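You operate a simulated robot arm through the tools that you are given. There is no shell and no other tool. Be economical: measure what you need, move in short steps, check, and stop when the job is done.

The job below is to be done with a simulated robot arm. You get a single attempt, and the scene is never put back.

Task
Open the boards door, take the yellow tin from the top of the care bench and leave it in the cupboard of the boards bench and shut the door again. Open the ends drawer. Do these in any order. Set down upright: yellow tin.

The check looks at the end state, three seconds after you hand in, the way a careful person would. Anything else that was tipped, shoved, dropped, spilled or broken makes it a failure.

Robot
A 6-joint arm with a two-finger gripper on a trunk, on a base that drives. Base frame: it is fixed to the floor where the robot stands at the start and does not move with it; the origin is under the middle of the robot, x ahead of it, y to its left, z up. Readings come in mm, rad, newtons and seconds.
It reaches about 718 mm from its shoulder. Its first joint turns from -1.204 to 3.002 rad. Places, roughly: boards door [600, -200, 400]; cupboard of the boards bench [900, 0, 200]; ends drawer [-10000, -1400, 700]; yellow tin (8x8x8 cm) [2500, -2100, 900]. Payload 3 kg.
Tool frame: the origin (TCP) is the grasp point; the fingertips stand 30 mm ahead of it; z points along the fingers, y is the line along which they close. The gripper opens to 96 mm. The gripper's body begins 53 mm behind the TCP.
Orientation is that of the tool frame in the base frame, as a unit quaternion [w, x, y, z]. With the fingers straight down and closing along the base's y, the tool's x points along the base's -x, its y along +y and its z along -z.

Tools
- The arm moves only by the tool arm_command. Its argument "motion" is a list of rows, each a list of 2 entries, a list of its own where there are three numbers: the shift along the tool's x, y, z in units of 150 mm (1.0 is 150 mm), then the turn, a rotation vector about the tool's x, y, z in units of 90 degrees (1.0 is 90 degrees). In form: [[[x, y, z], [wx, wy, wz]], ...]. A call has 1 to 20 rows; each row is the pose to reach, as a shift and turn from the pose commanded when the call began, along the tool's axes at that moment. "claw" is the gripper command, from -1 (fully open) to 1 (shut), values between in proportion, set as the call begins (left out, the last holds). A call with a number of a shift or a turn outside -1 to 1 is refused whole. Each row takes 0.2 s and may step no farther than 50 mm and 0.15 rad from the row before; otherwise, or with a gripper value out of range, the whole call is refused. Where a pose cannot be reached the arm comes as near as it can. A force on the tool above 40 N (or 10 N above the force at the start of the call, whichever is more), or a blocked arm, ends the call early, and 0.2 s more pass. The fingers move at their own pace (about 153 mm/s each) and stop on an object; they squeeze with about 29 N. The grip force told is the motor's: it shows also when the fingers shut on nothing. Time passes only in rows, and 0.2 s behind the last, so rows that repeat a pose let the fingers close. It gives the time, the measured TCP pose, the force on the tool (base axes), the opening and the grip force at its end, in the units of the frame above (readings bear some noise), with the torque about the TCP (base axes, N m) and any sound that the robot's microphone picked up.
- Cameras (640 x 400 px; columns grow to the right, rows downward): "scene" is now at [99.3, -46.7, 1319]; the picture's right is [-0.73, -0.68, 0.00], its down [-0.61, 0.65, -0.45] and it looks along [0.30, -0.33, -0.89] (base axes); focal length 266 px, centre (320, 200). "wrist" rides on the gripper at [73, 22, -83] in the tool frame; the picture's right is [-0.29, 0.96, 0.00], its down [-0.66, -0.20, -0.72] and it looks along [-0.69, -0.21, 0.69] (tool axes); focal length 247 px, centre (320, 200). There is no depth. A picture from a camera that has moved, and an enlarged one, comes with that camera's place and axes in the base frame and with its lens. The place of the scene camera against the robot may be out by one fixed shift of up to 12 mm in any direction.
- get_image(camera): a new picture of that camera. It takes no simulated time.
- raise_lower(by): slides the trunk up (or, below 0, down) by that many mm; the arm and the scene camera ride with it, the base frame stays. It gives what a move gives, with no picture.
- roll_base(legs): drives the robot by 1 to 6 legs, each [ahead, left, turn to the left] in mm, mm and rad, along the robot's own axes; the way and the turn of a leg run together, so that a leg with both is an arc; at most 1500 mm and 3.142 rad a leg. The arm and the cameras ride along, it lands a little off, and it stops where it bumps. It gives what a move gives.
- aim_head(pan, tilt): turns the head with the scene camera to pan (to the left, within 1.501 rad either way) and tilt (down, from -0.506 to 1.204), counted from straight ahead of the robot. It gives what a move gives.
- zoom(camera, box): a new picture of the part [left, top, right, bottom] of that camera's present view, enlarged. It takes no simulated time.
- sign_off(): hands the job in; it is judged then, once.

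Go step by step. Nothing tells you exact positions but the pictures and the camera data: compare them with the known pose of the tool, close in by small moves and look again before you grip or let go. The budget is 165 turns and 108 pictures, counting those below and the enlarged ones. Unless the task says otherwise, let go and move clear before handing in, and close with one line.

The tools are called after "Emit:" as a command line: name --argument value ..., lists and objects as JSON in quotes. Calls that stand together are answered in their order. arm_command: Moves the arm, as the interface text tells. Its arguments: {"type":"object","properties":{"motion":{"type":"array","items":{"type":"array"}},"claw":{"type":"number"}},"required":["motion"]} The other tools are called the same way: raise_lower (by) slides the trunk up or down; roll_base (legs) drives the base; aim_head (pan, tilt) turns the head that bears the scene camera; get_image (camera) takes a picture; zoom (camera, box) takes an enlarged picture of a part of a camera's view; sign_off () hands the job in.

At the start:

```text
clock: 0.0
tool_pos: [497.9, -138.6, 775.9]
orientation: [0.0, 0.0, 1.0, 0.0]
force: [-0.2, -0.4, -0.8]
wrist_torque: [-0.01, 0.02, -0.01]
opening: 96.0
gripper_force: 0.0
trunk travel left (down, up): [-700.0, 240.0]
robot x, y, heading: [0.6, 1.8, 0.004]
head pan, tilt: [-0.82, 1.108]
```

scene: 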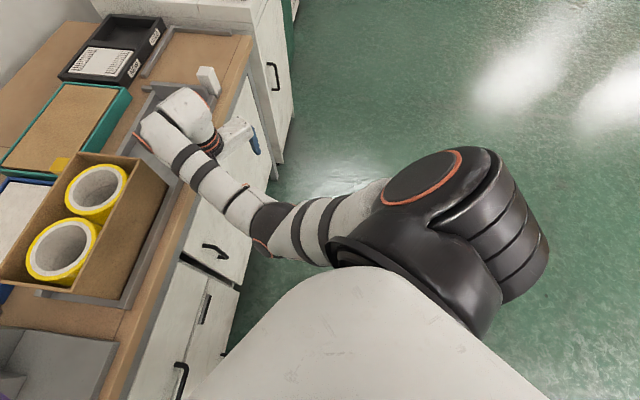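
wrist: 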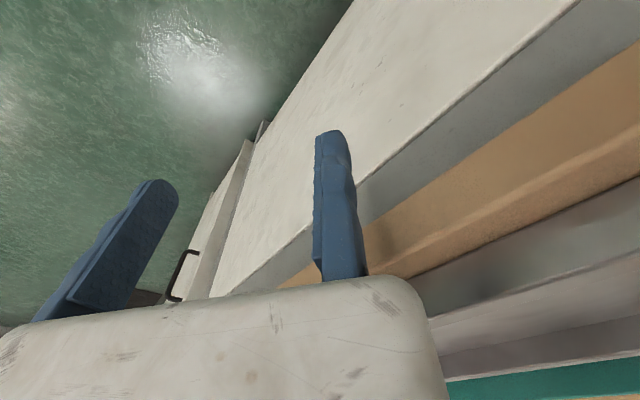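

I see the bench ahead of the robot with a cupboard below and drawers; the arm reaches over its edge. I'll look around first with the head.

Emit:
aim_head --pan 0.0 --tilt 0.9

Emit:
get_image --camera "scene"

Emit:
aim_head --pan -0.7 --tilt 0.4

Emit:
get_image --camera "scene"

```text
clock: 1.1
tool_pos: [498.2, -138.6, 775.8]
orientation: [0.0, 0.0, 1.0, 0.0]
force: [-1.0, -0.5, 0.3]
wrist_torque: [-0.01, -0.04, 0.03]
opening: 96.2
gripper_force: 0.0
trunk travel left (down, up): [-700.0, 240.0]
robot x, y, heading: [0.6, -0.1, 0.001]
head pan, tilt: [0.0, 0.901]
```

```text
105 pictures are left
camera scene: at [132.1, -1.0, 1333.3], right [0.0, -1.0, 0.0], down [-0.78, 0.0, -0.62], along [0.62, 0.0, -0.78], focal length 266 px, centre (320, 200)
```

scene: 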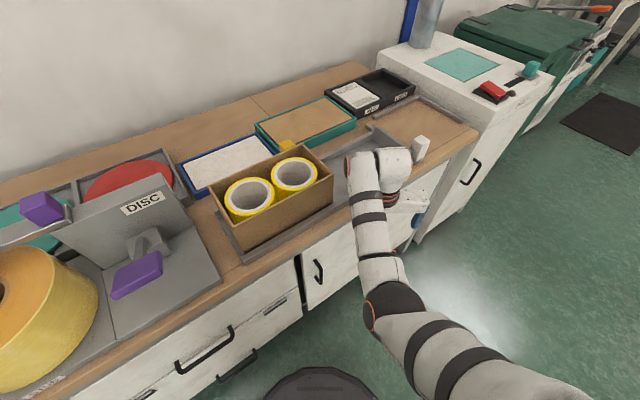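

```text
clock: 2.2
tool_pos: [497.9, -138.5, 775.5]
orientation: [0.0, -0.001, 1.0, 0.0]
force: [-0.3, 0.3, -0.8]
wrist_torque: [0.01, 0.0, 0.02]
opening: 95.9
gripper_force: 0.0
trunk travel left (down, up): [-700.0, 240.0]
robot x, y, heading: [-0.2, -0.4, 0.001]
head pan, tilt: [-0.7, 0.4]
```

```text
104 pictures are left
camera scene: at [127.5, -60.5, 1376.3], right [-0.64, -0.77, 0.0], down [-0.3, 0.25, -0.92], along [0.7, -0.59, -0.39], focal length 266 px, centre (320, 200)
```

scene: 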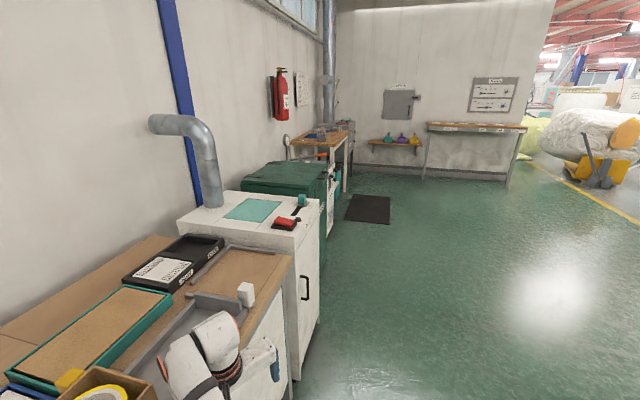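

The care bench should be around pixel (325,132), near the far wall. I'll zoom there.

Emit:
zoom --camera "scene" --box '[240, 90, 440, 215]'

Emit:
zoom --camera "scene" --box '[400, 50, 640, 200]'

Emit:
aim_head --pan 0.6 --tilt 0.5

Emit:
get_image --camera "scene"

Emit:
aim_head --pan -1.5 --tilt 0.3

Emit:
get_image --camera "scene"

Emit:
aim_head --pan 1.5 --tilt 0.3

Emit:
get_image --camera "scene"

```text
3.20 times, centred on (340, 152) of scene
camera zoom: at [127.5, -60.5, 1376.3], right [-0.64, -0.77, 0.0], down [-0.3, 0.25, -0.92], along [0.7, -0.59, -0.39], focal length 850 px, centre (256, 352)
```

zoom: 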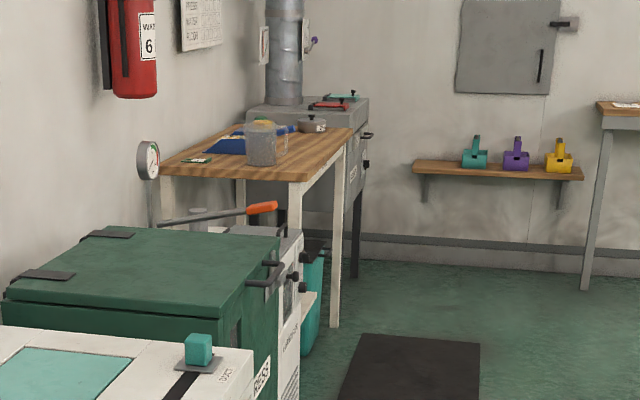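

```text
2.67 times, centred on (520, 125) of scene
camera zoom: at [127.5, -60.5, 1376.3], right [-0.64, -0.77, 0.0], down [-0.3, 0.25, -0.92], along [0.7, -0.59, -0.39], focal length 708 px, centre (-213, 400)
```

zoom: 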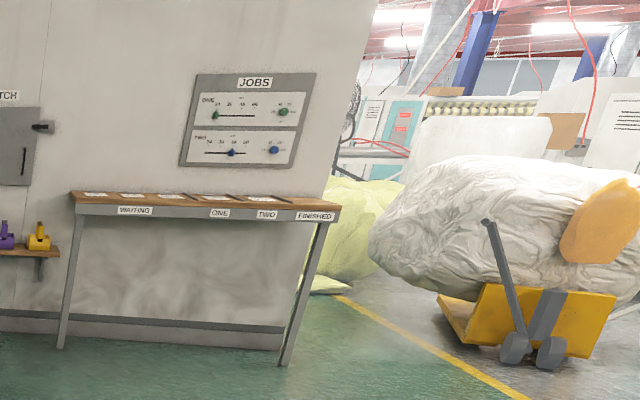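

```text
clock: 3.7
tool_pos: [497.6, -140.2, 776.3]
orientation: [0.0, 0.0, 1.0, 0.0]
force: [0.3, 0.5, -0.5]
wrist_torque: [0.01, 0.01, 0.01]
opening: 96.0
gripper_force: 0.2
trunk travel left (down, up): [-700.0, 240.0]
robot x, y, heading: [1.7, -0.4, 0.002]
head pan, tilt: [0.6, 0.499]
```

```text
101 pictures are left
camera scene: at [131.7, 50.4, 1367.2], right [0.56, -0.83, 0.0], down [-0.4, -0.27, -0.88], along [0.72, 0.5, -0.48], focal length 266 px, centre (320, 200)
```

scene: 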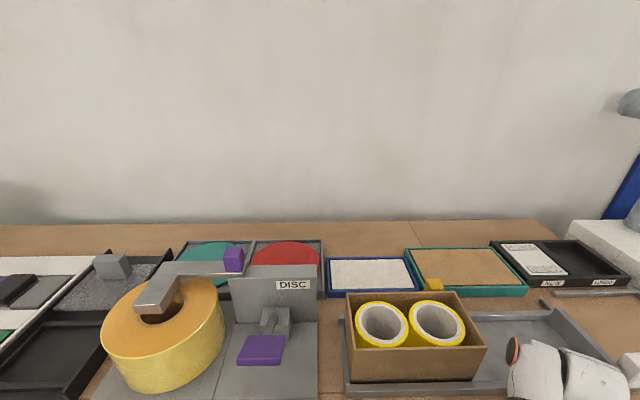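

```text
clock: 5.7
tool_pos: [497.8, -139.6, 776.3]
orientation: [0.0, -0.001, 1.0, 0.0]
force: [0.0, 0.4, -0.5]
wrist_torque: [0.01, 0.01, 0.03]
opening: 96.2
gripper_force: 0.0
trunk travel left (down, up): [-700.0, 240.0]
robot x, y, heading: [0.6, 1.5, 0.005]
head pan, tilt: [-1.499, 0.3]
```

```text
100 pictures are left
camera scene: at [63.3, -94.0, 1385.6], right [-1.0, -0.07, 0.0], down [-0.02, 0.3, -0.96], along [0.07, -0.95, -0.3], focal length 266 px, centre (320, 200)
```

scene: 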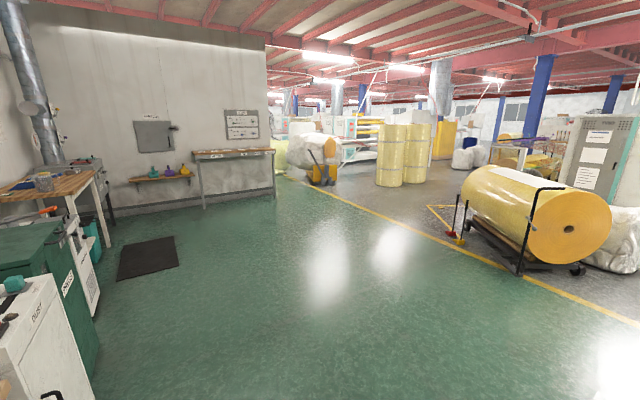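

```text
clock: 8.3
tool_pos: [497.1, -137.9, 776.2]
orientation: [-0.001, 0.0, 1.0, 0.0]
force: [0.6, 0.1, -0.1]
wrist_torque: [0.0, 0.01, 0.0]
opening: 96.2
gripper_force: 0.1
trunk travel left (down, up): [-700.0, 240.0]
robot x, y, heading: [-2.5, -1.4, 0.006]
head pan, tilt: [1.499, 0.3]
```

```text
99 pictures are left
camera scene: at [63.3, 92.2, 1385.6], right [1.0, -0.07, 0.0], down [-0.02, -0.29, -0.96], along [0.07, 0.95, -0.3], focal length 266 px, centre (320, 200)
```

scene: 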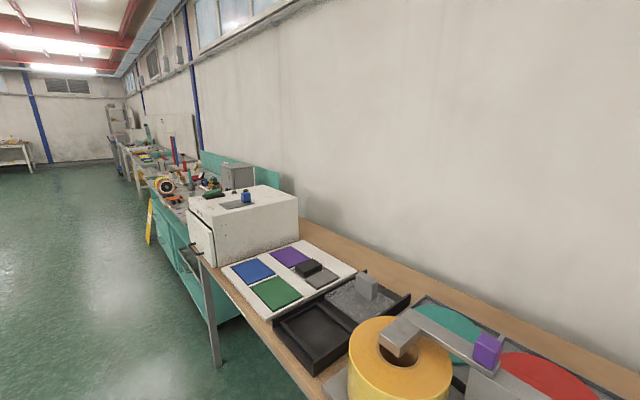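

The tin is on the far wooden table, perhaps behind the clear jar. First I'll back off to see the boards bench front properly.

Emit:
roll_base --legs '[[-600, 0, 0]]'

Emit:
aim_head --pan 0.0 --tilt 0.7

Emit:
get_image --camera "scene"

```text
clock: 11.6
tool_pos: [-91.9, -138.1, 775.8]
orientation: [0.001, 0.001, 1.0, 0.0]
force: [0.2, 1.1, 0.5]
wrist_torque: [-0.01, 0.0, -0.01]
opening: 95.8
gripper_force: 0.0
trunk travel left (down, up): [-700.0, 240.0]
robot x, y, heading: [-589.1, 0.8, -0.003]
head pan, tilt: [1.499, 0.3]
```

```text
clock: 13.2
tool_pos: [-92.1, -138.6, 776.9]
orientation: [0.0, 0.001, 1.0, 0.0]
force: [-0.6, -0.3, 0.0]
wrist_torque: [0.0, -0.02, -0.01]
opening: 95.8
gripper_force: 0.1
trunk travel left (down, up): [-700.0, 240.0]
robot x, y, heading: [-588.0, 1.5, -0.006]
head pan, tilt: [0.0, 0.7]
```

```text
98 pictures are left
camera scene: at [-448.2, -0.7, 1349.5], right [0.0, -1.0, 0.0], down [-0.64, 0.0, -0.77], along [0.77, 0.0, -0.64], focal length 266 px, centre (320, 200)
```

scene: 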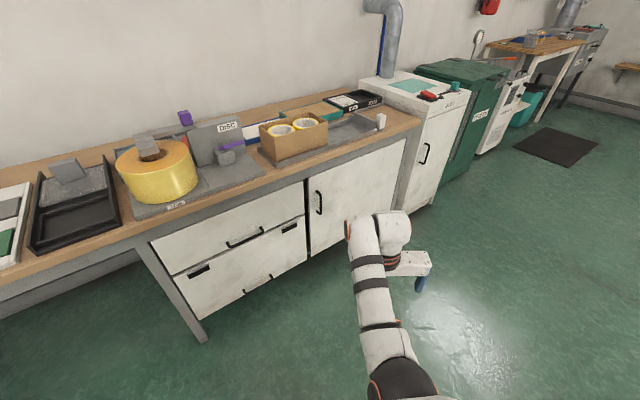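

The bench front runs diagonally (its inward normal is about [0.815, 0.579]); the door's handle sits near (500, 9, 542) with the hinge at the right near (825, -450). I'll drive to face the door squarely, standing a little to its left.

Emit:
roll_base --legs '[[399, -228, 0], [0, 0, 0.623]]'

Emit:
aim_head --pan -0.2 --tilt 0.75

Emit:
get_image --camera "scene"

Emit:
get_image --camera "wrist"

```text
clock: 17.8
tool_pos: [295.6, -45.4, 776.8]
orientation: [0.0, -0.316, 0.949, 0.001]
force: [0.1, -0.2, 0.0]
wrist_torque: [0.01, 0.01, -0.01]
opening: 96.0
gripper_force: 0.1
trunk travel left (down, up): [-700.0, 240.0]
robot x, y, heading: [-186.2, -230.6, 0.644]
head pan, tilt: [0.0, 0.7]
```

```text
clock: 18.5
tool_pos: [295.6, -46.2, 776.4]
orientation: [0.0, -0.316, 0.949, 0.0]
force: [0.5, -0.9, 0.6]
wrist_torque: [0.01, -0.03, 0.0]
opening: 96.1
gripper_force: 0.1
trunk travel left (down, up): [-700.0, 240.0]
robot x, y, heading: [-187.3, -233.4, 0.643]
head pan, tilt: [-0.201, 0.75]
```

```text
97 pictures are left
camera scene: at [-64.7, -167.3, 1345.3], right [0.43, -0.9, 0.0], down [-0.62, -0.29, -0.73], along [0.66, 0.31, -0.68], focal length 266 px, centre (320, 200)
```

scene: 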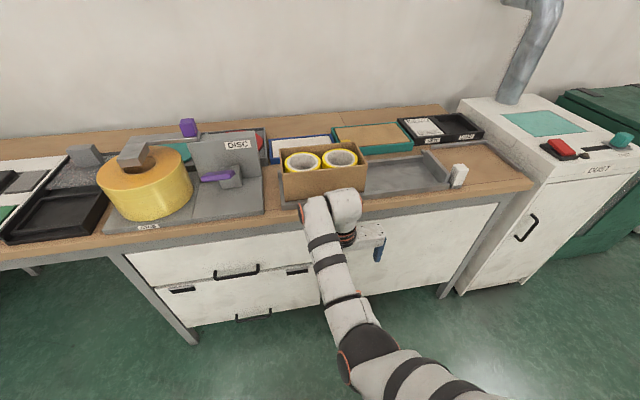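

```text
96 pictures are left
camera wrist: at [222.2, -72.0, 859.0], right [-0.34, 0.94, 0.0], down [0.65, 0.23, 0.72], along [0.68, 0.24, -0.69], focal length 247 px, centre (320, 200)
```

wrist: 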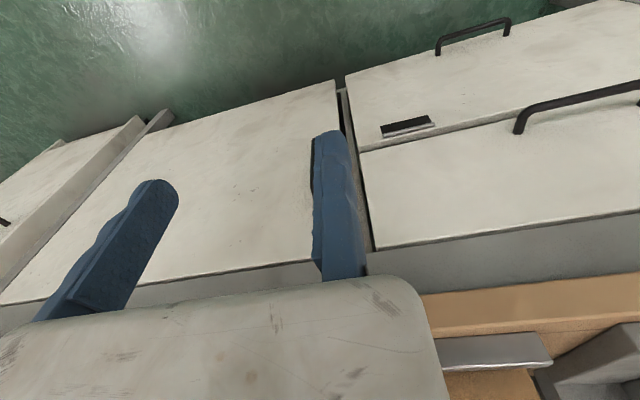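

The door is squarely ahead with its handle hidden behind the arm. I'll tilt the tool 45° forward and lower the trunk to handle height, then look with the wrist camera.

Emit:
arm_command --motion '[[[0, 0, 0], [0, -0.09, 0]], [[0, 0, 0], [0, -0.18, 0]], [[0, 0, 0], [0, -0.27, 0]], [[0, 0, 0], [0, -0.36, 0]], [[0, 0, 0], [0, -0.45, 0]], [[0, 0, 0], [0, -0.5, 0]], [[0, 0, 0], [0, -0.5, 0]]]'

Emit:
raise_lower --by -230

Emit:
get_image --camera "wrist"

Emit:
get_image --camera "scene"

```text
clock: 19.4
tool_pos: [364.9, -40.3, 865.0]
orientation: [0.329, -0.293, 0.895, 0.067]
force: [-0.4, -1.2, 0.8]
wrist_torque: [0.01, 0.06, 0.03]
opening: 96.2
gripper_force: 0.1
trunk travel left (down, up): [-700.0, 240.0]
robot x, y, heading: [-185.2, -232.5, 0.644]
head pan, tilt: [-0.201, 0.75]
stopped in row 4: the arm was blocked; the commanded pose is now the measured one
```

```text
clock: 21.8
tool_pos: [364.7, -39.4, 635.0]
orientation: [0.327, -0.293, 0.896, 0.065]
force: [0.2, 0.0, -0.7]
wrist_torque: [0.0, -0.01, 0.02]
opening: 96.0
gripper_force: 0.1
trunk travel left (down, up): [-470.0, 470.0]
robot x, y, heading: [-186.0, -234.7, 0.642]
head pan, tilt: [-0.201, 0.75]
```

```text
95 pictures are left
camera wrist: at [259.5, -82.7, 651.0], right [-0.36, 0.93, 0.11], down [0.12, -0.07, 0.99], along [0.92, 0.37, -0.09], focal length 247 px, centre (320, 200)
```

wrist: 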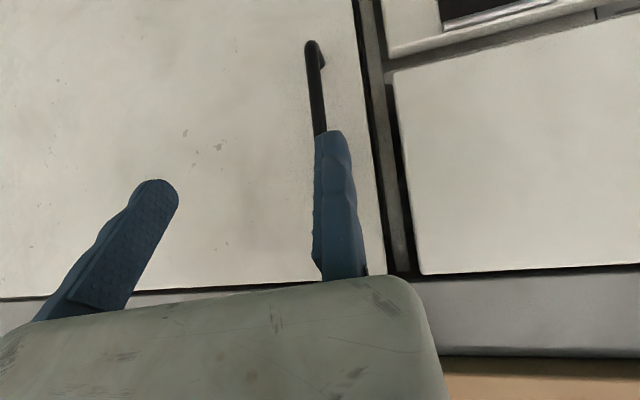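

```text
94 pictures are left
camera scene: at [-64.7, -167.4, 1115.3], right [0.43, -0.91, 0.0], down [-0.62, -0.29, -0.73], along [0.66, 0.31, -0.68], focal length 266 px, centre (320, 200)
```

scene: 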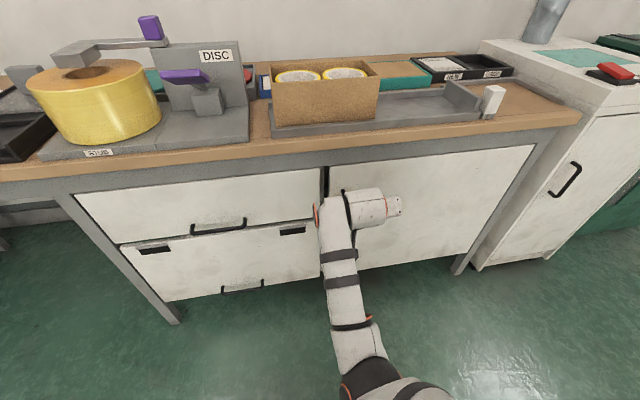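

The wrist picture shows the fingers displaced from where the stated camera mount predicts them, so I'll shut the gripper once to see where the fingers actually meet.

Emit:
arm_command --motion '[[[0, 0, 0], [0, 0, 0]], [[0, 0, 0], [0, 0, 0]], [[0, 0, 0], [0, 0, 0]]]' --claw 1

Emit:
get_image --camera "wrist"

Emit:
zoom --camera "scene" --box '[260, 140, 460, 265]'

```text
clock: 22.6
tool_pos: [364.2, -39.6, 634.4]
orientation: [0.328, -0.292, 0.896, 0.065]
force: [-0.1, 0.8, 1.0]
wrist_torque: [0.02, 0.02, -0.01]
opening: 0.0
gripper_force: 28.9
trunk travel left (down, up): [-470.0, 470.0]
robot x, y, heading: [-188.9, -233.6, 0.64]
head pan, tilt: [-0.201, 0.75]
```

```text
93 pictures are left
camera wrist: at [259.6, -82.7, 651.0], right [-0.36, 0.93, 0.11], down [0.12, -0.07, 0.99], along [0.92, 0.37, -0.09], focal length 247 px, centre (320, 200)
```

wrist: 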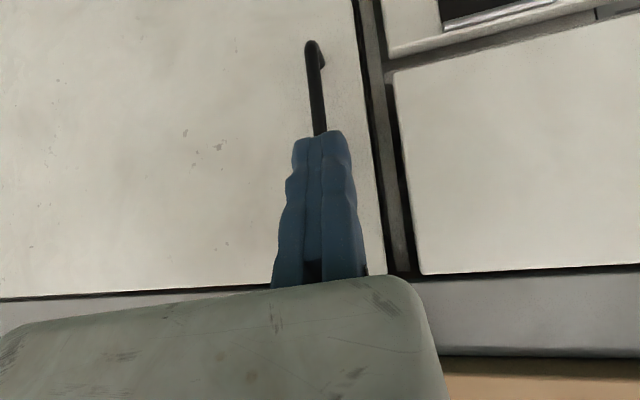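

```text
3.20 times, centred on (360, 202) of scene
camera zoom: at [-64.7, -167.4, 1115.3], right [0.43, -0.91, 0.0], down [-0.62, -0.29, -0.73], along [0.66, 0.31, -0.68], focal length 850 px, centre (192, 192)
```

zoom: 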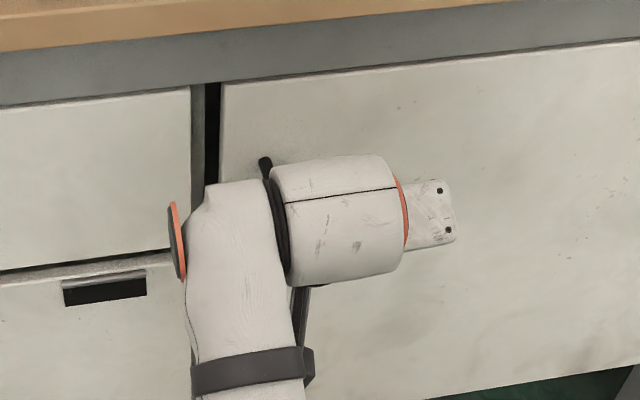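

The gripper's +y finger stays put and only the −y finger travels, so the fixed pad is at tool y≈0. The handle is a vertical bar at about (460, 8), z 480–640. I'll open and approach it with the bar just on the −y side of the fixed finger.

Emit:
arm_command --motion '[[[0, 0, 0], [0, 0, 0]], [[0, 0, 0], [0, 0, 0]], [[-0.05, -0.004, 0.2], [0, 0, 0]], [[-0.1, -0.008, 0.4], [0, 0, 0]], [[-0.144, -0.011, 0.56], [0, 0, 0]], [[-0.144, -0.011, 0.56], [0, 0, 0]]]' --claw -1

Emit:
get_image --camera "wrist"

```text
clock: 24.0
tool_pos: [423.3, -1.8, 581.1]
orientation: [0.327, -0.293, 0.896, 0.068]
force: [-0.2, -0.6, 0.0]
wrist_torque: [0.0, 0.02, -0.02]
opening: 95.7
gripper_force: 0.0
trunk travel left (down, up): [-470.0, 470.0]
robot x, y, heading: [-188.8, -233.9, 0.64]
head pan, tilt: [-0.201, 0.75]
```

```text
91 pictures are left
camera wrist: at [319.1, -45.8, 598.8], right [-0.36, 0.92, 0.12], down [0.13, -0.08, 0.99], along [0.92, 0.37, -0.09], focal length 247 px, centre (320, 200)
```

wrist: 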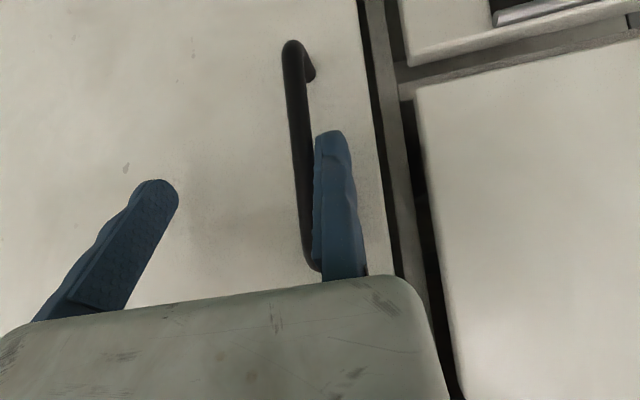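

The handle is now well in view at about (463, 4), z 481–622. I'll finish the approach, shifting slightly right.

Emit:
arm_command --motion '[[[-0.01, -0.03, 0.15], [0, 0, 0]], [[-0.03, -0.055, 0.295], [0, 0, 0]], [[-0.03, -0.055, 0.295], [0, 0, 0]]]'

Emit:
get_image --camera "wrist"

```text
clock: 24.5
tool_pos: [438.0, 4.5, 567.8]
orientation: [0.327, -0.292, 0.896, 0.071]
force: [-1.3, 1.1, 0.3]
wrist_torque: [0.02, 0.04, -0.02]
opening: 96.0
gripper_force: 0.1
trunk travel left (down, up): [-470.0, 470.0]
robot x, y, heading: [-183.2, -232.1, 0.643]
head pan, tilt: [-0.201, 0.75]
stopped in row 2: the force on the tool passed its limit at 57 N (the readings are from after the stop); the commanded pose is now the measured one
```

```text
90 pictures are left
camera wrist: at [333.5, -39.7, 584.0], right [-0.37, 0.92, 0.12], down [0.13, -0.08, 0.99], along [0.92, 0.38, -0.09], focal length 247 px, centre (320, 200)
```

wrist: 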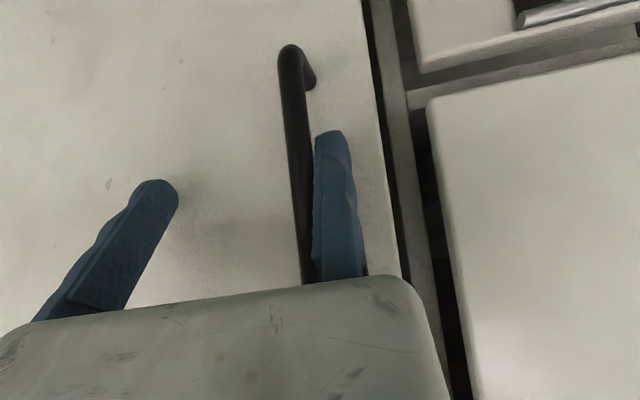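

Something touched (57 N), with the bar right beside the fixed finger. I'll close here and see whether the bar is captured.

Emit:
arm_command --motion '[[[0, 0, 0], [0, 0, 0]], [[0, 0, 0], [0, 0, 0]], [[0, 0, 0], [0, 0, 0]], [[0, 0, 0], [0, 0, 0]]]' --claw 1

Emit:
get_image --camera "wrist"

```text
clock: 25.5
tool_pos: [438.9, 4.4, 567.3]
orientation: [0.327, -0.293, 0.896, 0.071]
force: [-1.5, 1.3, 0.6]
wrist_torque: [1.4, 1.03, -0.05]
opening: 13.7
gripper_force: 44.8
trunk travel left (down, up): [-470.0, 470.0]
robot x, y, heading: [-189.1, -231.3, 0.633]
head pan, tilt: [-0.201, 0.75]
```

```text
89 pictures are left
camera wrist: at [333.4, -40.0, 584.1], right [-0.36, 0.92, 0.12], down [0.13, -0.08, 0.99], along [0.92, 0.38, -0.09], focal length 247 px, centre (320, 200)
```

wrist: 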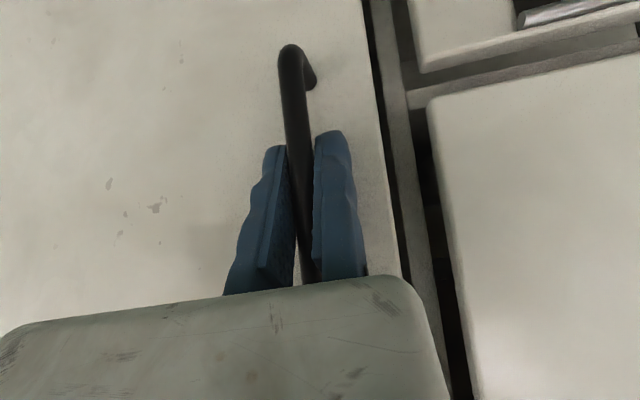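

The handle is gripped (opening 13.7 mm). I'll pull gently along the door's arc by 0.1 rad to see that it swings.

Emit:
arm_command --motion '[[[0.074, -0.015, -0.058], [-0.01, -0.0012, -0.0124]], [[0.147, -0.031, -0.115], [-0.0198, -0.0024, -0.0247]], [[0.22, -0.05, -0.172], [-0.03, -0.0036, -0.037]], [[0.293, -0.071, -0.229], [-0.0397, -0.0048, -0.0495]], [[0.293, -0.071, -0.229], [-0.0397, -0.0048, -0.0495]]]'

Emit:
get_image --camera "wrist"

```text
clock: 26.7
tool_pos: [396.1, -33.8, 567.6]
orientation: [0.322, -0.339, 0.88, 0.089]
force: [-19.6, 20.5, -8.2]
wrist_torque: [2.35, 0.25, -0.16]
opening: 13.5
gripper_force: 45.3
trunk travel left (down, up): [-470.0, 470.0]
robot x, y, heading: [-188.9, -230.4, 0.645]
head pan, tilt: [-0.201, 0.75]
```

```text
88 pictures are left
camera wrist: at [297.7, -87.6, 584.4], right [-0.46, 0.88, 0.12], down [0.14, -0.07, 0.99], along [0.88, 0.47, -0.09], focal length 247 px, centre (320, 200)
```

wrist: 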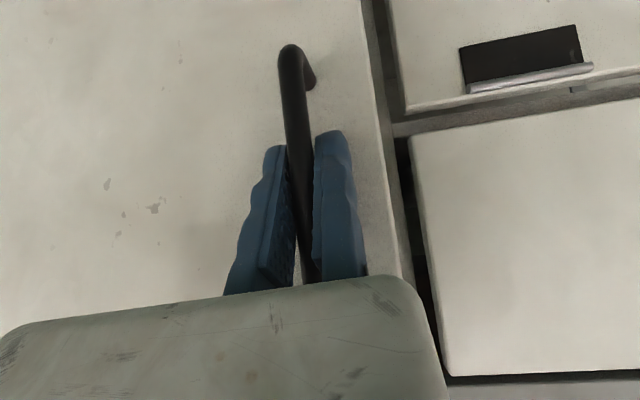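

The door swings. I'll carry on by driving the base in an arc about the hinge (est. (787,-443)) with the handle held, in a small first step to check forces.

Emit:
roll_base --legs '[[-74, -67, 0.1]]'

```text
clock: 27.8
tool_pos: [359.8, -73.5, 566.9]
orientation: [0.316, -0.383, 0.862, 0.106]
force: [-24.4, 19.7, -7.3]
wrist_torque: [0.86, 2.14, 0.01]
opening: 13.1
gripper_force: 45.4
trunk travel left (down, up): [-470.0, 470.0]
robot x, y, heading: [-197.0, -328.1, 0.736]
head pan, tilt: [-0.201, 0.75]
```

The door follows, with some radial force as the radius is a bit larger than I assumed. I'll relax the arm slightly to the left and continue the arc.

Emit:
arm_command --motion '[[[0, 0.06, 0], [0, 0, 0]], [[0, 0.06, 0], [0, 0, 0]]]'

Emit:
roll_base --legs '[[-115, -100, 0.155]]'

```text
clock: 28.4
tool_pos: [359.7, -74.3, 567.8]
orientation: [0.318, -0.38, 0.862, 0.106]
force: [28.3, -22.3, 7.1]
wrist_torque: [0.15, 1.32, 0.16]
opening: 13.5
gripper_force: 44.7
trunk travel left (down, up): [-470.0, 470.0]
robot x, y, heading: [-200.7, -333.1, 0.737]
head pan, tilt: [-0.201, 0.75]
```

```text
clock: 29.8
tool_pos: [307.4, -140.9, 567.5]
orientation: [0.309, -0.448, 0.829, 0.13]
force: [37.9, -22.5, 11.0]
wrist_torque: [0.53, 0.67, 0.22]
opening: 18.2
gripper_force: 45.0
trunk travel left (down, up): [-470.0, 470.0]
robot x, y, heading: [-205.1, -483.1, 0.906]
head pan, tilt: [-0.201, 0.75]
```

Still following well. I'll relax the y offset half-way and continue the arc in further steps.

Emit:
arm_command --motion '[[[0, -0.033, 0], [0, 0, 0]], [[0, -0.033, 0], [0, 0, 0]]]'

Emit:
roll_base --legs '[[-157, -131, 0.2]]'

Emit:
get_image --camera "wrist"

```text
clock: 30.4
tool_pos: [310.6, -142.3, 567.2]
orientation: [0.309, -0.449, 0.829, 0.128]
force: [15.1, -9.0, -0.8]
wrist_torque: [1.51, 0.71, -0.03]
opening: 13.7
gripper_force: 45.6
trunk travel left (down, up): [-470.0, 470.0]
robot x, y, heading: [-202.6, -484.5, 0.908]
head pan, tilt: [-0.201, 0.75]
```

```text
clock: 32.0
tool_pos: [260.1, -250.7, 566.1]
orientation: [0.295, -0.53, 0.78, 0.158]
force: [31.8, -10.9, 3.7]
wrist_torque: [0.45, 1.07, 0.12]
opening: 13.9
gripper_force: 45.5
trunk travel left (down, up): [-470.0, 470.0]
robot x, y, heading: [-178.5, -683.5, 1.101]
head pan, tilt: [-0.201, 0.75]
```

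```text
87 pictures are left
camera wrist: at [194.4, -343.3, 583.7], right [-0.8, 0.59, 0.12], down [0.15, 0.0, 0.99], along [0.58, 0.81, -0.09], focal length 247 px, centre (320, 200)
```

wrist: 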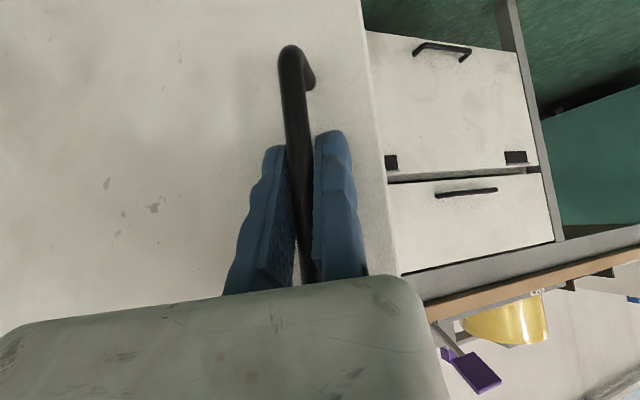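

The door is well ajar. I'll continue the arc with two more legs.

Emit:
arm_command --motion '[[[0, -0.025, 0], [0, 0, 0]], [[0, -0.025, 0], [0, 0, 0]]]'

Emit:
roll_base --legs '[[-190, -164, 0.25]]'

```text
clock: 32.6
tool_pos: [260.0, -249.8, 566.7]
orientation: [0.294, -0.53, 0.779, 0.157]
force: [-9.2, 3.3, -8.6]
wrist_torque: [2.29, 1.06, -0.13]
opening: 13.7
gripper_force: 45.1
trunk travel left (down, up): [-470.0, 470.0]
robot x, y, heading: [-176.0, -691.4, 1.105]
head pan, tilt: [-0.201, 0.75]
```

```text
clock: 34.5
tool_pos: [231.7, -382.4, 567.2]
orientation: [0.273, -0.627, 0.704, 0.192]
force: [13.1, -1.6, -5.4]
wrist_torque: [-0.26, 1.57, 0.08]
opening: 13.8
gripper_force: 44.9
trunk travel left (down, up): [-470.0, 470.0]
robot x, y, heading: [-87.9, -919.1, 1.365]
head pan, tilt: [-0.201, 0.75]
```

Emit:
roll_base --legs '[[-231, -194, 0.3]]'

```text
clock: 36.5
tool_pos: [241.3, -551.6, 566.1]
orientation: [-0.242, 0.724, -0.603, -0.233]
force: [12.7, 2.9, -6.1]
wrist_torque: [-0.35, 1.51, 0.03]
opening: 14.0
gripper_force: 44.9
trunk travel left (down, up): [-470.0, 470.0]
robot x, y, heading: [96.3, -1151.1, 1.659]
head pan, tilt: [-0.201, 0.75]
```

Emit:
roll_base --legs '[[-229, -193, 0.3]]'

Emit:
get_image --camera "wrist"

Emit:
get_image --camera "scene"

```text
clock: 38.5
tool_pos: [299.0, -709.7, 567.3]
orientation: [-0.206, 0.805, -0.489, -0.265]
force: [30.3, 16.4, -3.7]
wrist_torque: [-0.63, 1.07, 0.13]
opening: 14.0
gripper_force: 45.0
trunk travel left (down, up): [-470.0, 470.0]
robot x, y, heading: [337.8, -1327.5, 1.959]
head pan, tilt: [-0.201, 0.75]
```

```text
86 pictures are left
camera wrist: at [324.1, -819.3, 583.7], right [-0.97, -0.22, 0.12], down [0.09, 0.11, 0.99], along [-0.23, 0.97, -0.09], focal length 247 px, centre (320, 200)
```

wrist: 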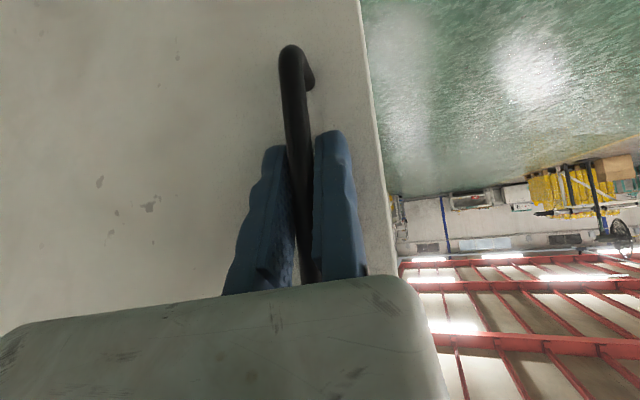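

```text
85 pictures are left
camera scene: at [313.3, -1199.3, 1115.0], right [0.98, 0.19, -0.01], down [0.13, -0.67, -0.73], along [-0.14, 0.72, -0.68], focal length 266 px, centre (320, 200)
```

scene: 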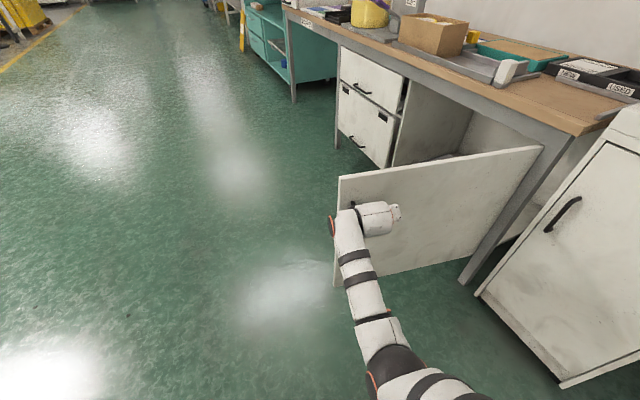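

The door is about 78° open. One more small arc, then I'll release.

Emit:
roll_base --legs '[[-137, -116, 0.18]]'

Emit:
arm_command --motion '[[[0, 0, 0], [0, 0, 0]], [[0, 0, 0], [0, 0, 0]], [[0, 0, 0], [0, 0, 0]]]' --claw -1

Emit:
get_image --camera "wrist"

```text
clock: 40.0
tool_pos: [355.1, -794.4, 566.9]
orientation: [-0.181, 0.847, -0.413, -0.281]
force: [19.1, 16.1, -6.9]
wrist_torque: [-0.92, 1.07, 0.07]
opening: 14.2
gripper_force: 44.8
trunk travel left (down, up): [-470.0, 470.0]
robot x, y, heading: [501.5, -1396.3, 2.148]
head pan, tilt: [-0.201, 0.75]
```

```text
clock: 40.9
tool_pos: [353.1, -795.9, 570.0]
orientation: [-0.183, 0.848, -0.412, -0.281]
force: [0.0, -0.3, 0.8]
wrist_torque: [-0.01, -0.01, 0.01]
opening: 96.0
gripper_force: 0.0
trunk travel left (down, up): [-470.0, 470.0]
robot x, y, heading: [507.4, -1399.1, 2.146]
head pan, tilt: [-0.201, 0.75]
```

```text
84 pictures are left
camera wrist: at [397.8, -898.3, 585.3], right [-0.91, -0.39, 0.11], down [0.07, 0.12, 0.99], along [-0.4, 0.91, -0.09], focal length 247 px, centre (320, 200)
```

wrist: 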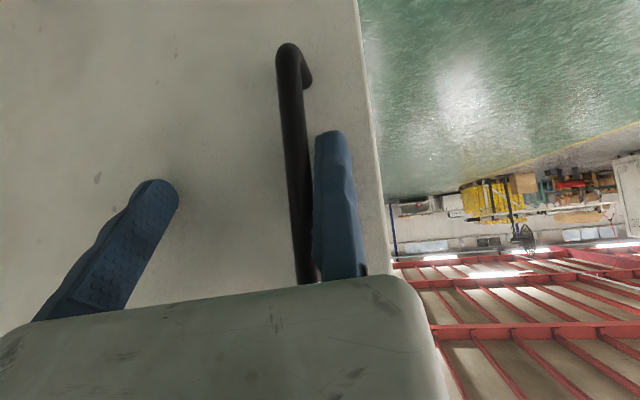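

The handle is free. I'll withdraw along the fingers, back away, raise the trunk and drive toward the care bench, staying well in front of the machines.

Emit:
arm_command --motion '[[[0, 0, -0.25], [0, 0, 0]], [[0, 0, -0.5], [0, 0, 0]], [[0, 0, -0.5], [0, 0, 0]]]'

Emit:
roll_base --legs '[[-450, 0, 0], [0, 0, -1.5], [0, -1400, 0]]'

Emit:
raise_lower --by 400

Emit:
aim_head --pan -0.2 --tilt 0.5

Emit:
get_image --camera "scene"

```text
clock: 41.6
tool_pos: [377.3, -836.9, 626.2]
orientation: [-0.183, 0.848, -0.411, -0.281]
force: [0.6, -0.4, 0.1]
wrist_torque: [0.0, -0.03, -0.01]
opening: 96.1
gripper_force: 0.1
trunk travel left (down, up): [-470.0, 470.0]
robot x, y, heading: [504.9, -1396.4, 2.148]
head pan, tilt: [-0.201, 0.75]
```

```text
clock: 54.6
tool_pos: [2141.4, -2744.9, 626.7]
orientation: [0.325, -0.332, 0.882, 0.079]
force: [0.2, 0.8, 0.2]
wrist_torque: [-0.02, 0.01, 0.0]
opening: 96.0
gripper_force: 0.1
trunk travel left (down, up): [-470.0, 470.0]
robot x, y, heading: [1588.3, -2903.4, 0.625]
head pan, tilt: [-0.201, 0.75]
```

```text
clock: 58.5
tool_pos: [2140.2, -2745.6, 1025.8]
orientation: [0.327, -0.331, 0.882, 0.078]
force: [-0.3, -0.3, -0.3]
wrist_torque: [-0.02, -0.03, -0.01]
opening: 96.0
gripper_force: 0.0
trunk travel left (down, up): [-870.0, 70.0]
robot x, y, heading: [1589.5, -2902.2, 0.623]
head pan, tilt: [-0.201, 0.75]
```

```text
clock: 59.2
tool_pos: [2140.8, -2746.5, 1027.6]
orientation: [0.326, -0.332, 0.882, 0.077]
force: [0.0, 0.3, -0.6]
wrist_torque: [0.04, -0.01, -0.03]
opening: 96.1
gripper_force: 0.0
trunk travel left (down, up): [-870.0, 70.0]
robot x, y, heading: [1590.7, -2899.3, 0.626]
head pan, tilt: [-0.201, 0.499]
```

```text
83 pictures are left
camera scene: at [1718.9, -2836.1, 1537.2], right [0.41, -0.91, 0.0], down [-0.44, -0.2, -0.88], along [0.8, 0.36, -0.48], focal length 266 px, centre (320, 200)
```

scene: 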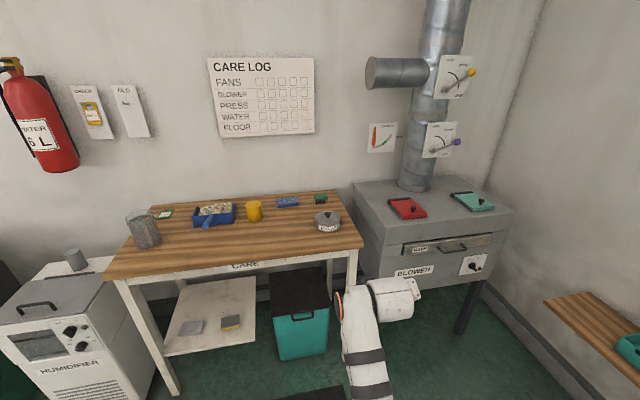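

The care bench is ahead with the yellow tin near its middle-rear at pixel (254,210). I'll zoom to measure.

Emit:
zoom --camera "scene" --box '[100, 160, 380, 335]'

```text
2.29 times, centred on (240, 248) of scene
camera zoom: at [1718.9, -2836.1, 1537.2], right [0.41, -0.91, 0.0], down [-0.44, -0.2, -0.88], along [0.8, 0.36, -0.48], focal length 607 px, centre (503, 91)
```

zoom: 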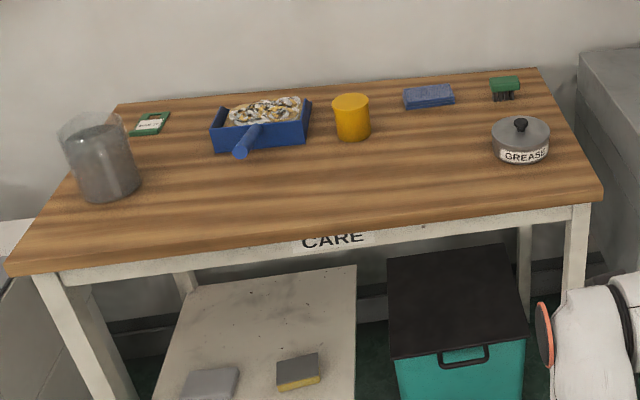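

The tin stands at about (2595, −2085), base z≈820, some 280 mm behind the table's front edge, with the front edge parallel to the robot's lateral axis. I'll shift left and drive in, staying above everything, then look with the wrist camera.

Emit:
roll_base --legs '[[0, 315, 0], [500, 0, 0]]'

Emit:
aim_head --pan 0.0 --tilt 0.8

Emit:
get_image --camera "scene"

Emit:
get_image --camera "wrist"

```text
clock: 63.4
tool_pos: [2315.2, -2223.6, 1004.5]
orientation: [0.309, -0.332, 0.888, 0.074]
force: [-1.2, 0.1, -0.3]
wrist_torque: [-0.02, 0.01, 0.02]
opening: 96.0
gripper_force: 0.1
trunk travel left (down, up): [-870.0, 70.0]
robot x, y, heading: [1733.9, -2399.4, 0.626]
head pan, tilt: [-0.201, 0.499]
stopped in leg 2: the robot was blocked; the commanded pose is now the measured one
```

```text
clock: 64.2
tool_pos: [2313.3, -2225.8, 1003.8]
orientation: [0.308, -0.333, 0.888, 0.074]
force: [-0.4, 1.2, -0.9]
wrist_torque: [0.0, -0.02, -0.04]
opening: 95.9
gripper_force: 0.1
trunk travel left (down, up): [-870.0, 70.0]
robot x, y, heading: [1734.0, -2401.2, 0.631]
head pan, tilt: [0.0, 0.799]
```

```text
81 pictures are left
camera scene: at [1817.4, -2345.9, 1516.9], right [0.59, -0.81, 0.0], down [-0.57, -0.41, -0.71], along [0.58, 0.42, -0.7], focal length 266 px, centre (320, 200)
```

scene: 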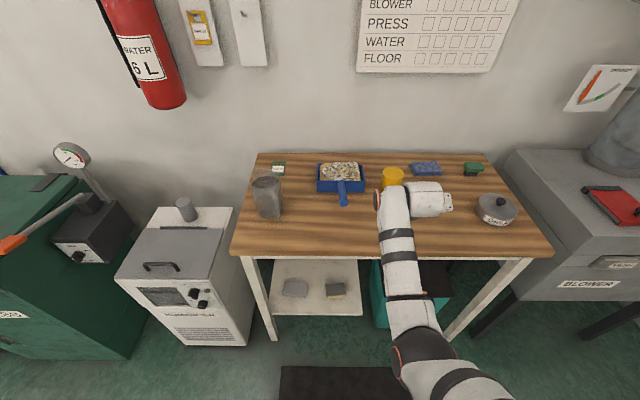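

```text
80 pictures are left
camera wrist: at [2212.9, -2277.2, 1025.6], right [-0.43, 0.89, 0.1], down [0.16, -0.04, 0.99], along [0.89, 0.45, -0.12], focal length 247 px, centre (320, 200)
```

wrist: 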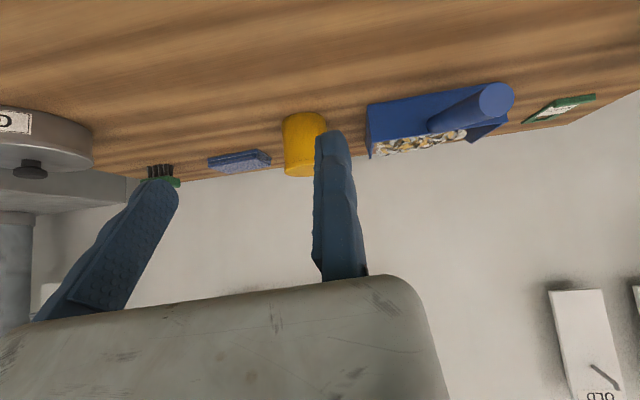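

The base stopped early, perhaps at the dark mat. I'll look down in front of the robot.

Emit:
aim_head --pan 0.0 --tilt 1.2

Emit:
get_image --camera "scene"

```text
clock: 65.1
tool_pos: [2313.4, -2225.5, 1004.4]
orientation: [0.308, -0.333, 0.888, 0.074]
force: [-0.3, -0.4, -0.3]
wrist_torque: [-0.01, 0.01, -0.01]
opening: 96.1
gripper_force: 0.2
trunk travel left (down, up): [-870.0, 70.0]
robot x, y, heading: [1730.2, -2401.3, 0.631]
head pan, tilt: [0.0, 1.201]
```

```text
79 pictures are left
camera scene: at [1798.1, -2359.7, 1488.6], right [0.59, -0.81, 0.0], down [-0.75, -0.54, -0.38], along [0.31, 0.23, -0.92], focal length 266 px, centre (320, 200)
```

scene: 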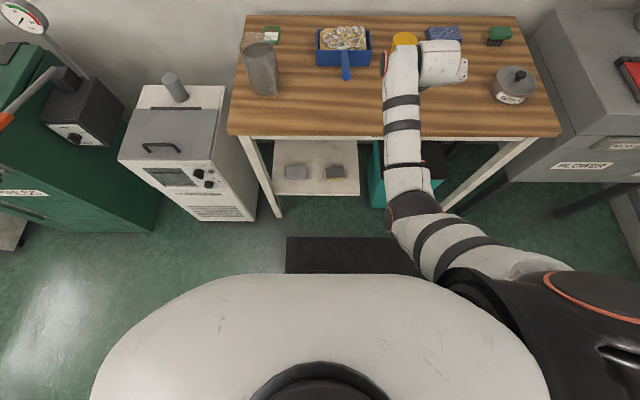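

The robot seems to have its front on the mat (slight nose-up) and the block isn't obvious. I'll try a shorter forward move and watch the readings.

Emit:
roll_base --legs '[[120, 0, 0]]'

Emit:
get_image --camera "scene"

```text
clock: 65.8
tool_pos: [2350.5, -2200.3, 997.2]
orientation: [0.31, -0.329, 0.889, 0.074]
force: [0.1, 0.9, -1.1]
wrist_torque: [0.01, -0.01, -0.01]
opening: 95.9
gripper_force: 0.1
trunk travel left (down, up): [-870.0, 70.0]
robot x, y, heading: [1735.5, -2396.9, 0.63]
head pan, tilt: [0.0, 1.201]
stopped in leg 1: the robot was blocked; the commanded pose is now the measured one
```

```text
78 pictures are left
camera scene: at [1802.2, -2356.6, 1488.6], right [0.59, -0.81, 0.0], down [-0.75, -0.54, -0.38], along [0.31, 0.23, -0.92], focal length 266 px, centre (320, 200)
```

scene: 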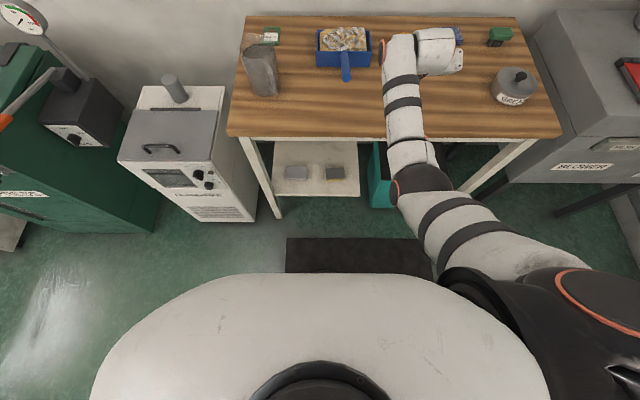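

The base is stopped by the mat edge, out of reach with this stance. I'll back off, turn the robot left so its right-hand shoulder leads, swing the arm right, and come in again for more reach.

Emit:
roll_base --legs '[[-330, 0, 0], [0, 0, 0.6]]'

Emit:
arm_command --motion '[[[0, -0.25, 0], [0.03, 0, 0.05]], [[0, -0.5, 0], [0.06, 0, 0.1]], [[0, -0.75, 0], [0.09, 0, 0.15]], [[0, -1, 0], [0.12, 0, 0.18]], [[0, -1, 0], [0.12, 0, 0.18]]]'

```text
clock: 66.5
tool_pos: [2386.6, -2177.5, 1017.4]
orientation: [0.346, -0.32, 0.878, 0.087]
force: [0.8, -0.7, -0.6]
wrist_torque: [0.04, -0.03, -0.01]
opening: 96.1
gripper_force: 0.1
trunk travel left (down, up): [-870.0, 70.0]
robot x, y, heading: [1733.4, -2399.6, 0.629]
head pan, tilt: [0.0, 1.201]
stopped in leg 1: the robot was blocked; the commanded pose is now the measured one
```

```text
clock: 66.8
tool_pos: [2413.4, -2176.9, 1044.7]
orientation: [0.381, -0.296, 0.87, 0.096]
force: [-1.0, -1.1, -0.9]
wrist_torque: [0.07, -0.07, -0.02]
opening: 95.9
gripper_force: 0.0
trunk travel left (down, up): [-870.0, 70.0]
robot x, y, heading: [1736.1, -2400.3, 0.627]
head pan, tilt: [0.0, 1.201]
stopped in row 1: the arm was blocked; the commanded pose is now the measured one
```

Odd: even backing was blocked and the arm crept forward. I'll look at what is touching.

Emit:
get_image --camera "scene"

Emit:
aim_head --pan -1.0 --tilt 1.2

Emit:
get_image --camera "scene"

```text
77 pictures are left
camera scene: at [1800.4, -2359.4, 1488.6], right [0.59, -0.81, 0.0], down [-0.75, -0.54, -0.38], along [0.31, 0.23, -0.92], focal length 266 px, centre (320, 200)
```

scene: 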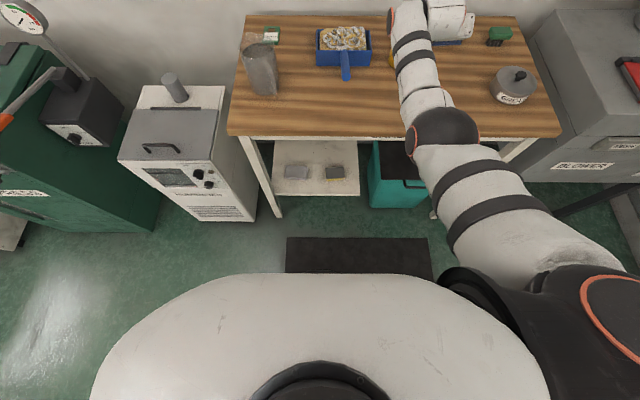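

```text
clock: 68.1
tool_pos: [2414.6, -2175.9, 1044.8]
orientation: [0.381, -0.297, 0.87, 0.096]
force: [0.0, -0.6, 0.7]
wrist_torque: [0.0, -0.02, -0.01]
opening: 96.0
gripper_force: 0.1
trunk travel left (down, up): [-870.0, 70.0]
robot x, y, heading: [1738.0, -2401.0, 0.625]
head pan, tilt: [-1.0, 1.201]
```

```text
76 pictures are left
camera scene: at [1806.9, -2411.5, 1488.0], right [-0.36, -0.93, -0.02], down [-0.86, 0.34, -0.37], along [0.35, -0.12, -0.93], focal length 266 px, centre (320, 200)
```

scene: 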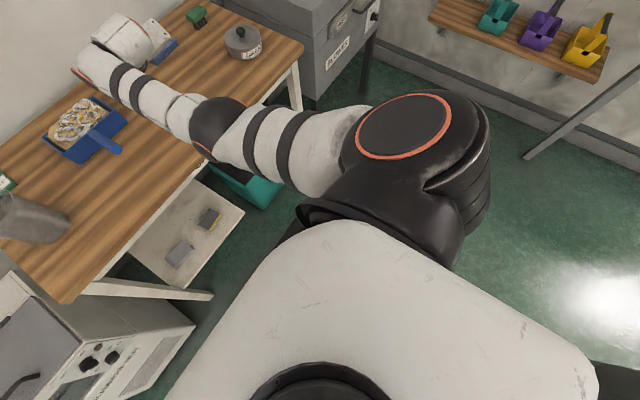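

Nothing obvious touches the arm. I'll test a small arm move and a small backward drive.

Emit:
arm_command --motion '[[[0, 0, 0], [0, 0, 0]], [[0, 0, -0.1], [0, 0, 0]], [[0, 0, -0.2], [0, 0, 0]], [[0, 0, -0.2], [0, 0, 0]]]'

Emit:
roll_base --legs '[[-60, 0, 0]]'

```text
clock: 68.5
tool_pos: [2429.3, -2164.0, 1074.5]
orientation: [0.417, -0.29, 0.854, 0.109]
force: [-0.6, -0.4, -1.7]
wrist_torque: [0.12, -0.12, 0.0]
opening: 96.0
gripper_force: 0.0
trunk travel left (down, up): [-870.0, 70.0]
robot x, y, heading: [1735.3, -2395.8, 0.629]
head pan, tilt: [-1.0, 1.201]
stopped in row 1: the arm was blocked; the commanded pose is now the measured one
```

```text
clock: 69.2
tool_pos: [2432.8, -2159.4, 1083.5]
orientation: [0.436, -0.286, 0.846, 0.115]
force: [0.2, -0.5, -0.4]
wrist_torque: [-0.01, -0.01, 0.0]
opening: 96.1
gripper_force: 0.0
trunk travel left (down, up): [-870.0, 70.0]
robot x, y, heading: [1731.2, -2404.4, 0.631]
head pan, tilt: [-1.0, 1.201]
stopped in leg 1: the robot was blocked; the commanded pose is now the measured one
```

I think the base is pitched on the mat edge, which makes the arm's level-floor commands drift, and the base wheels are hung up. I'll try a sideways and a turning move to get free.

Emit:
roll_base --legs '[[0, 0, 0.3]]'

Emit:
roll_base --legs '[[-100, 100, 0]]'

```text
clock: 70.6
tool_pos: [2326.5, -1961.1, 1084.1]
orientation: [0.412, -0.411, 0.793, 0.18]
force: [0.0, 0.3, -0.2]
wrist_torque: [-0.02, -0.03, 0.01]
opening: 96.0
gripper_force: 0.0
trunk travel left (down, up): [-870.0, 70.0]
robot x, y, heading: [1727.5, -2402.4, 0.93]
head pan, tilt: [-1.0, 1.201]
```

```text
clock: 71.9
tool_pos: [2109.4, -1997.2, 1071.9]
orientation: [0.405, -0.413, 0.797, 0.175]
force: [-0.3, -0.5, 0.4]
wrist_torque: [0.02, 0.01, 0.04]
opening: 96.1
gripper_force: 0.1
trunk travel left (down, up): [-870.0, 70.0]
robot x, y, heading: [1519.3, -2440.8, 0.935]
head pan, tilt: [-1.0, 1.201]
```

Free again. I'll check the robot's level and look at the floor around its front.

Emit:
aim_head --pan 0.0 --tilt 1.0

Emit:
get_image --camera "scene"

Emit:
arm_command --motion '[[[0, 0, 0], [0, 0, 0]], [[0, 0, 0], [0, 0, 0]]]'

```text
clock: 73.2
tool_pos: [2103.2, -1998.4, 1062.2]
orientation: [0.397, -0.416, 0.8, 0.171]
force: [-0.1, -0.4, 0.5]
wrist_torque: [0.02, -0.03, -0.01]
opening: 96.1
gripper_force: 0.2
trunk travel left (down, up): [-870.0, 70.0]
robot x, y, heading: [1513.1, -2439.4, 0.932]
head pan, tilt: [0.0, 1.0]
```

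```text
75 pictures are left
camera scene: at [1571.7, -2368.7, 1501.3], right [0.8, -0.6, 0.0], down [-0.49, -0.67, -0.56], along [0.33, 0.45, -0.83], focal length 266 px, centre (320, 200)
```

scene: 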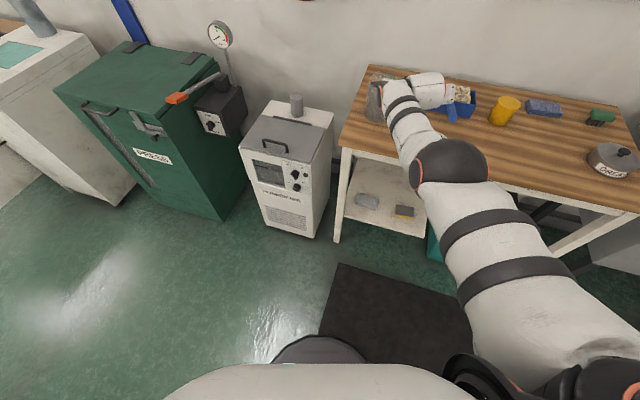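

```text
clock: 74.0
tool_pos: [2102.5, -2002.1, 1049.8]
orientation: [0.39, -0.416, 0.804, 0.167]
force: [1.0, -0.5, -0.3]
wrist_torque: [0.02, -0.01, -0.01]
opening: 96.2
gripper_force: 0.1
trunk travel left (down, up): [-870.0, 70.0]
robot x, y, heading: [1522.1, -2439.5, 0.927]
head pan, tilt: [0.0, 1.0]
stopped in row 2: the arm was blocked; the commanded pose is now the measured one
```

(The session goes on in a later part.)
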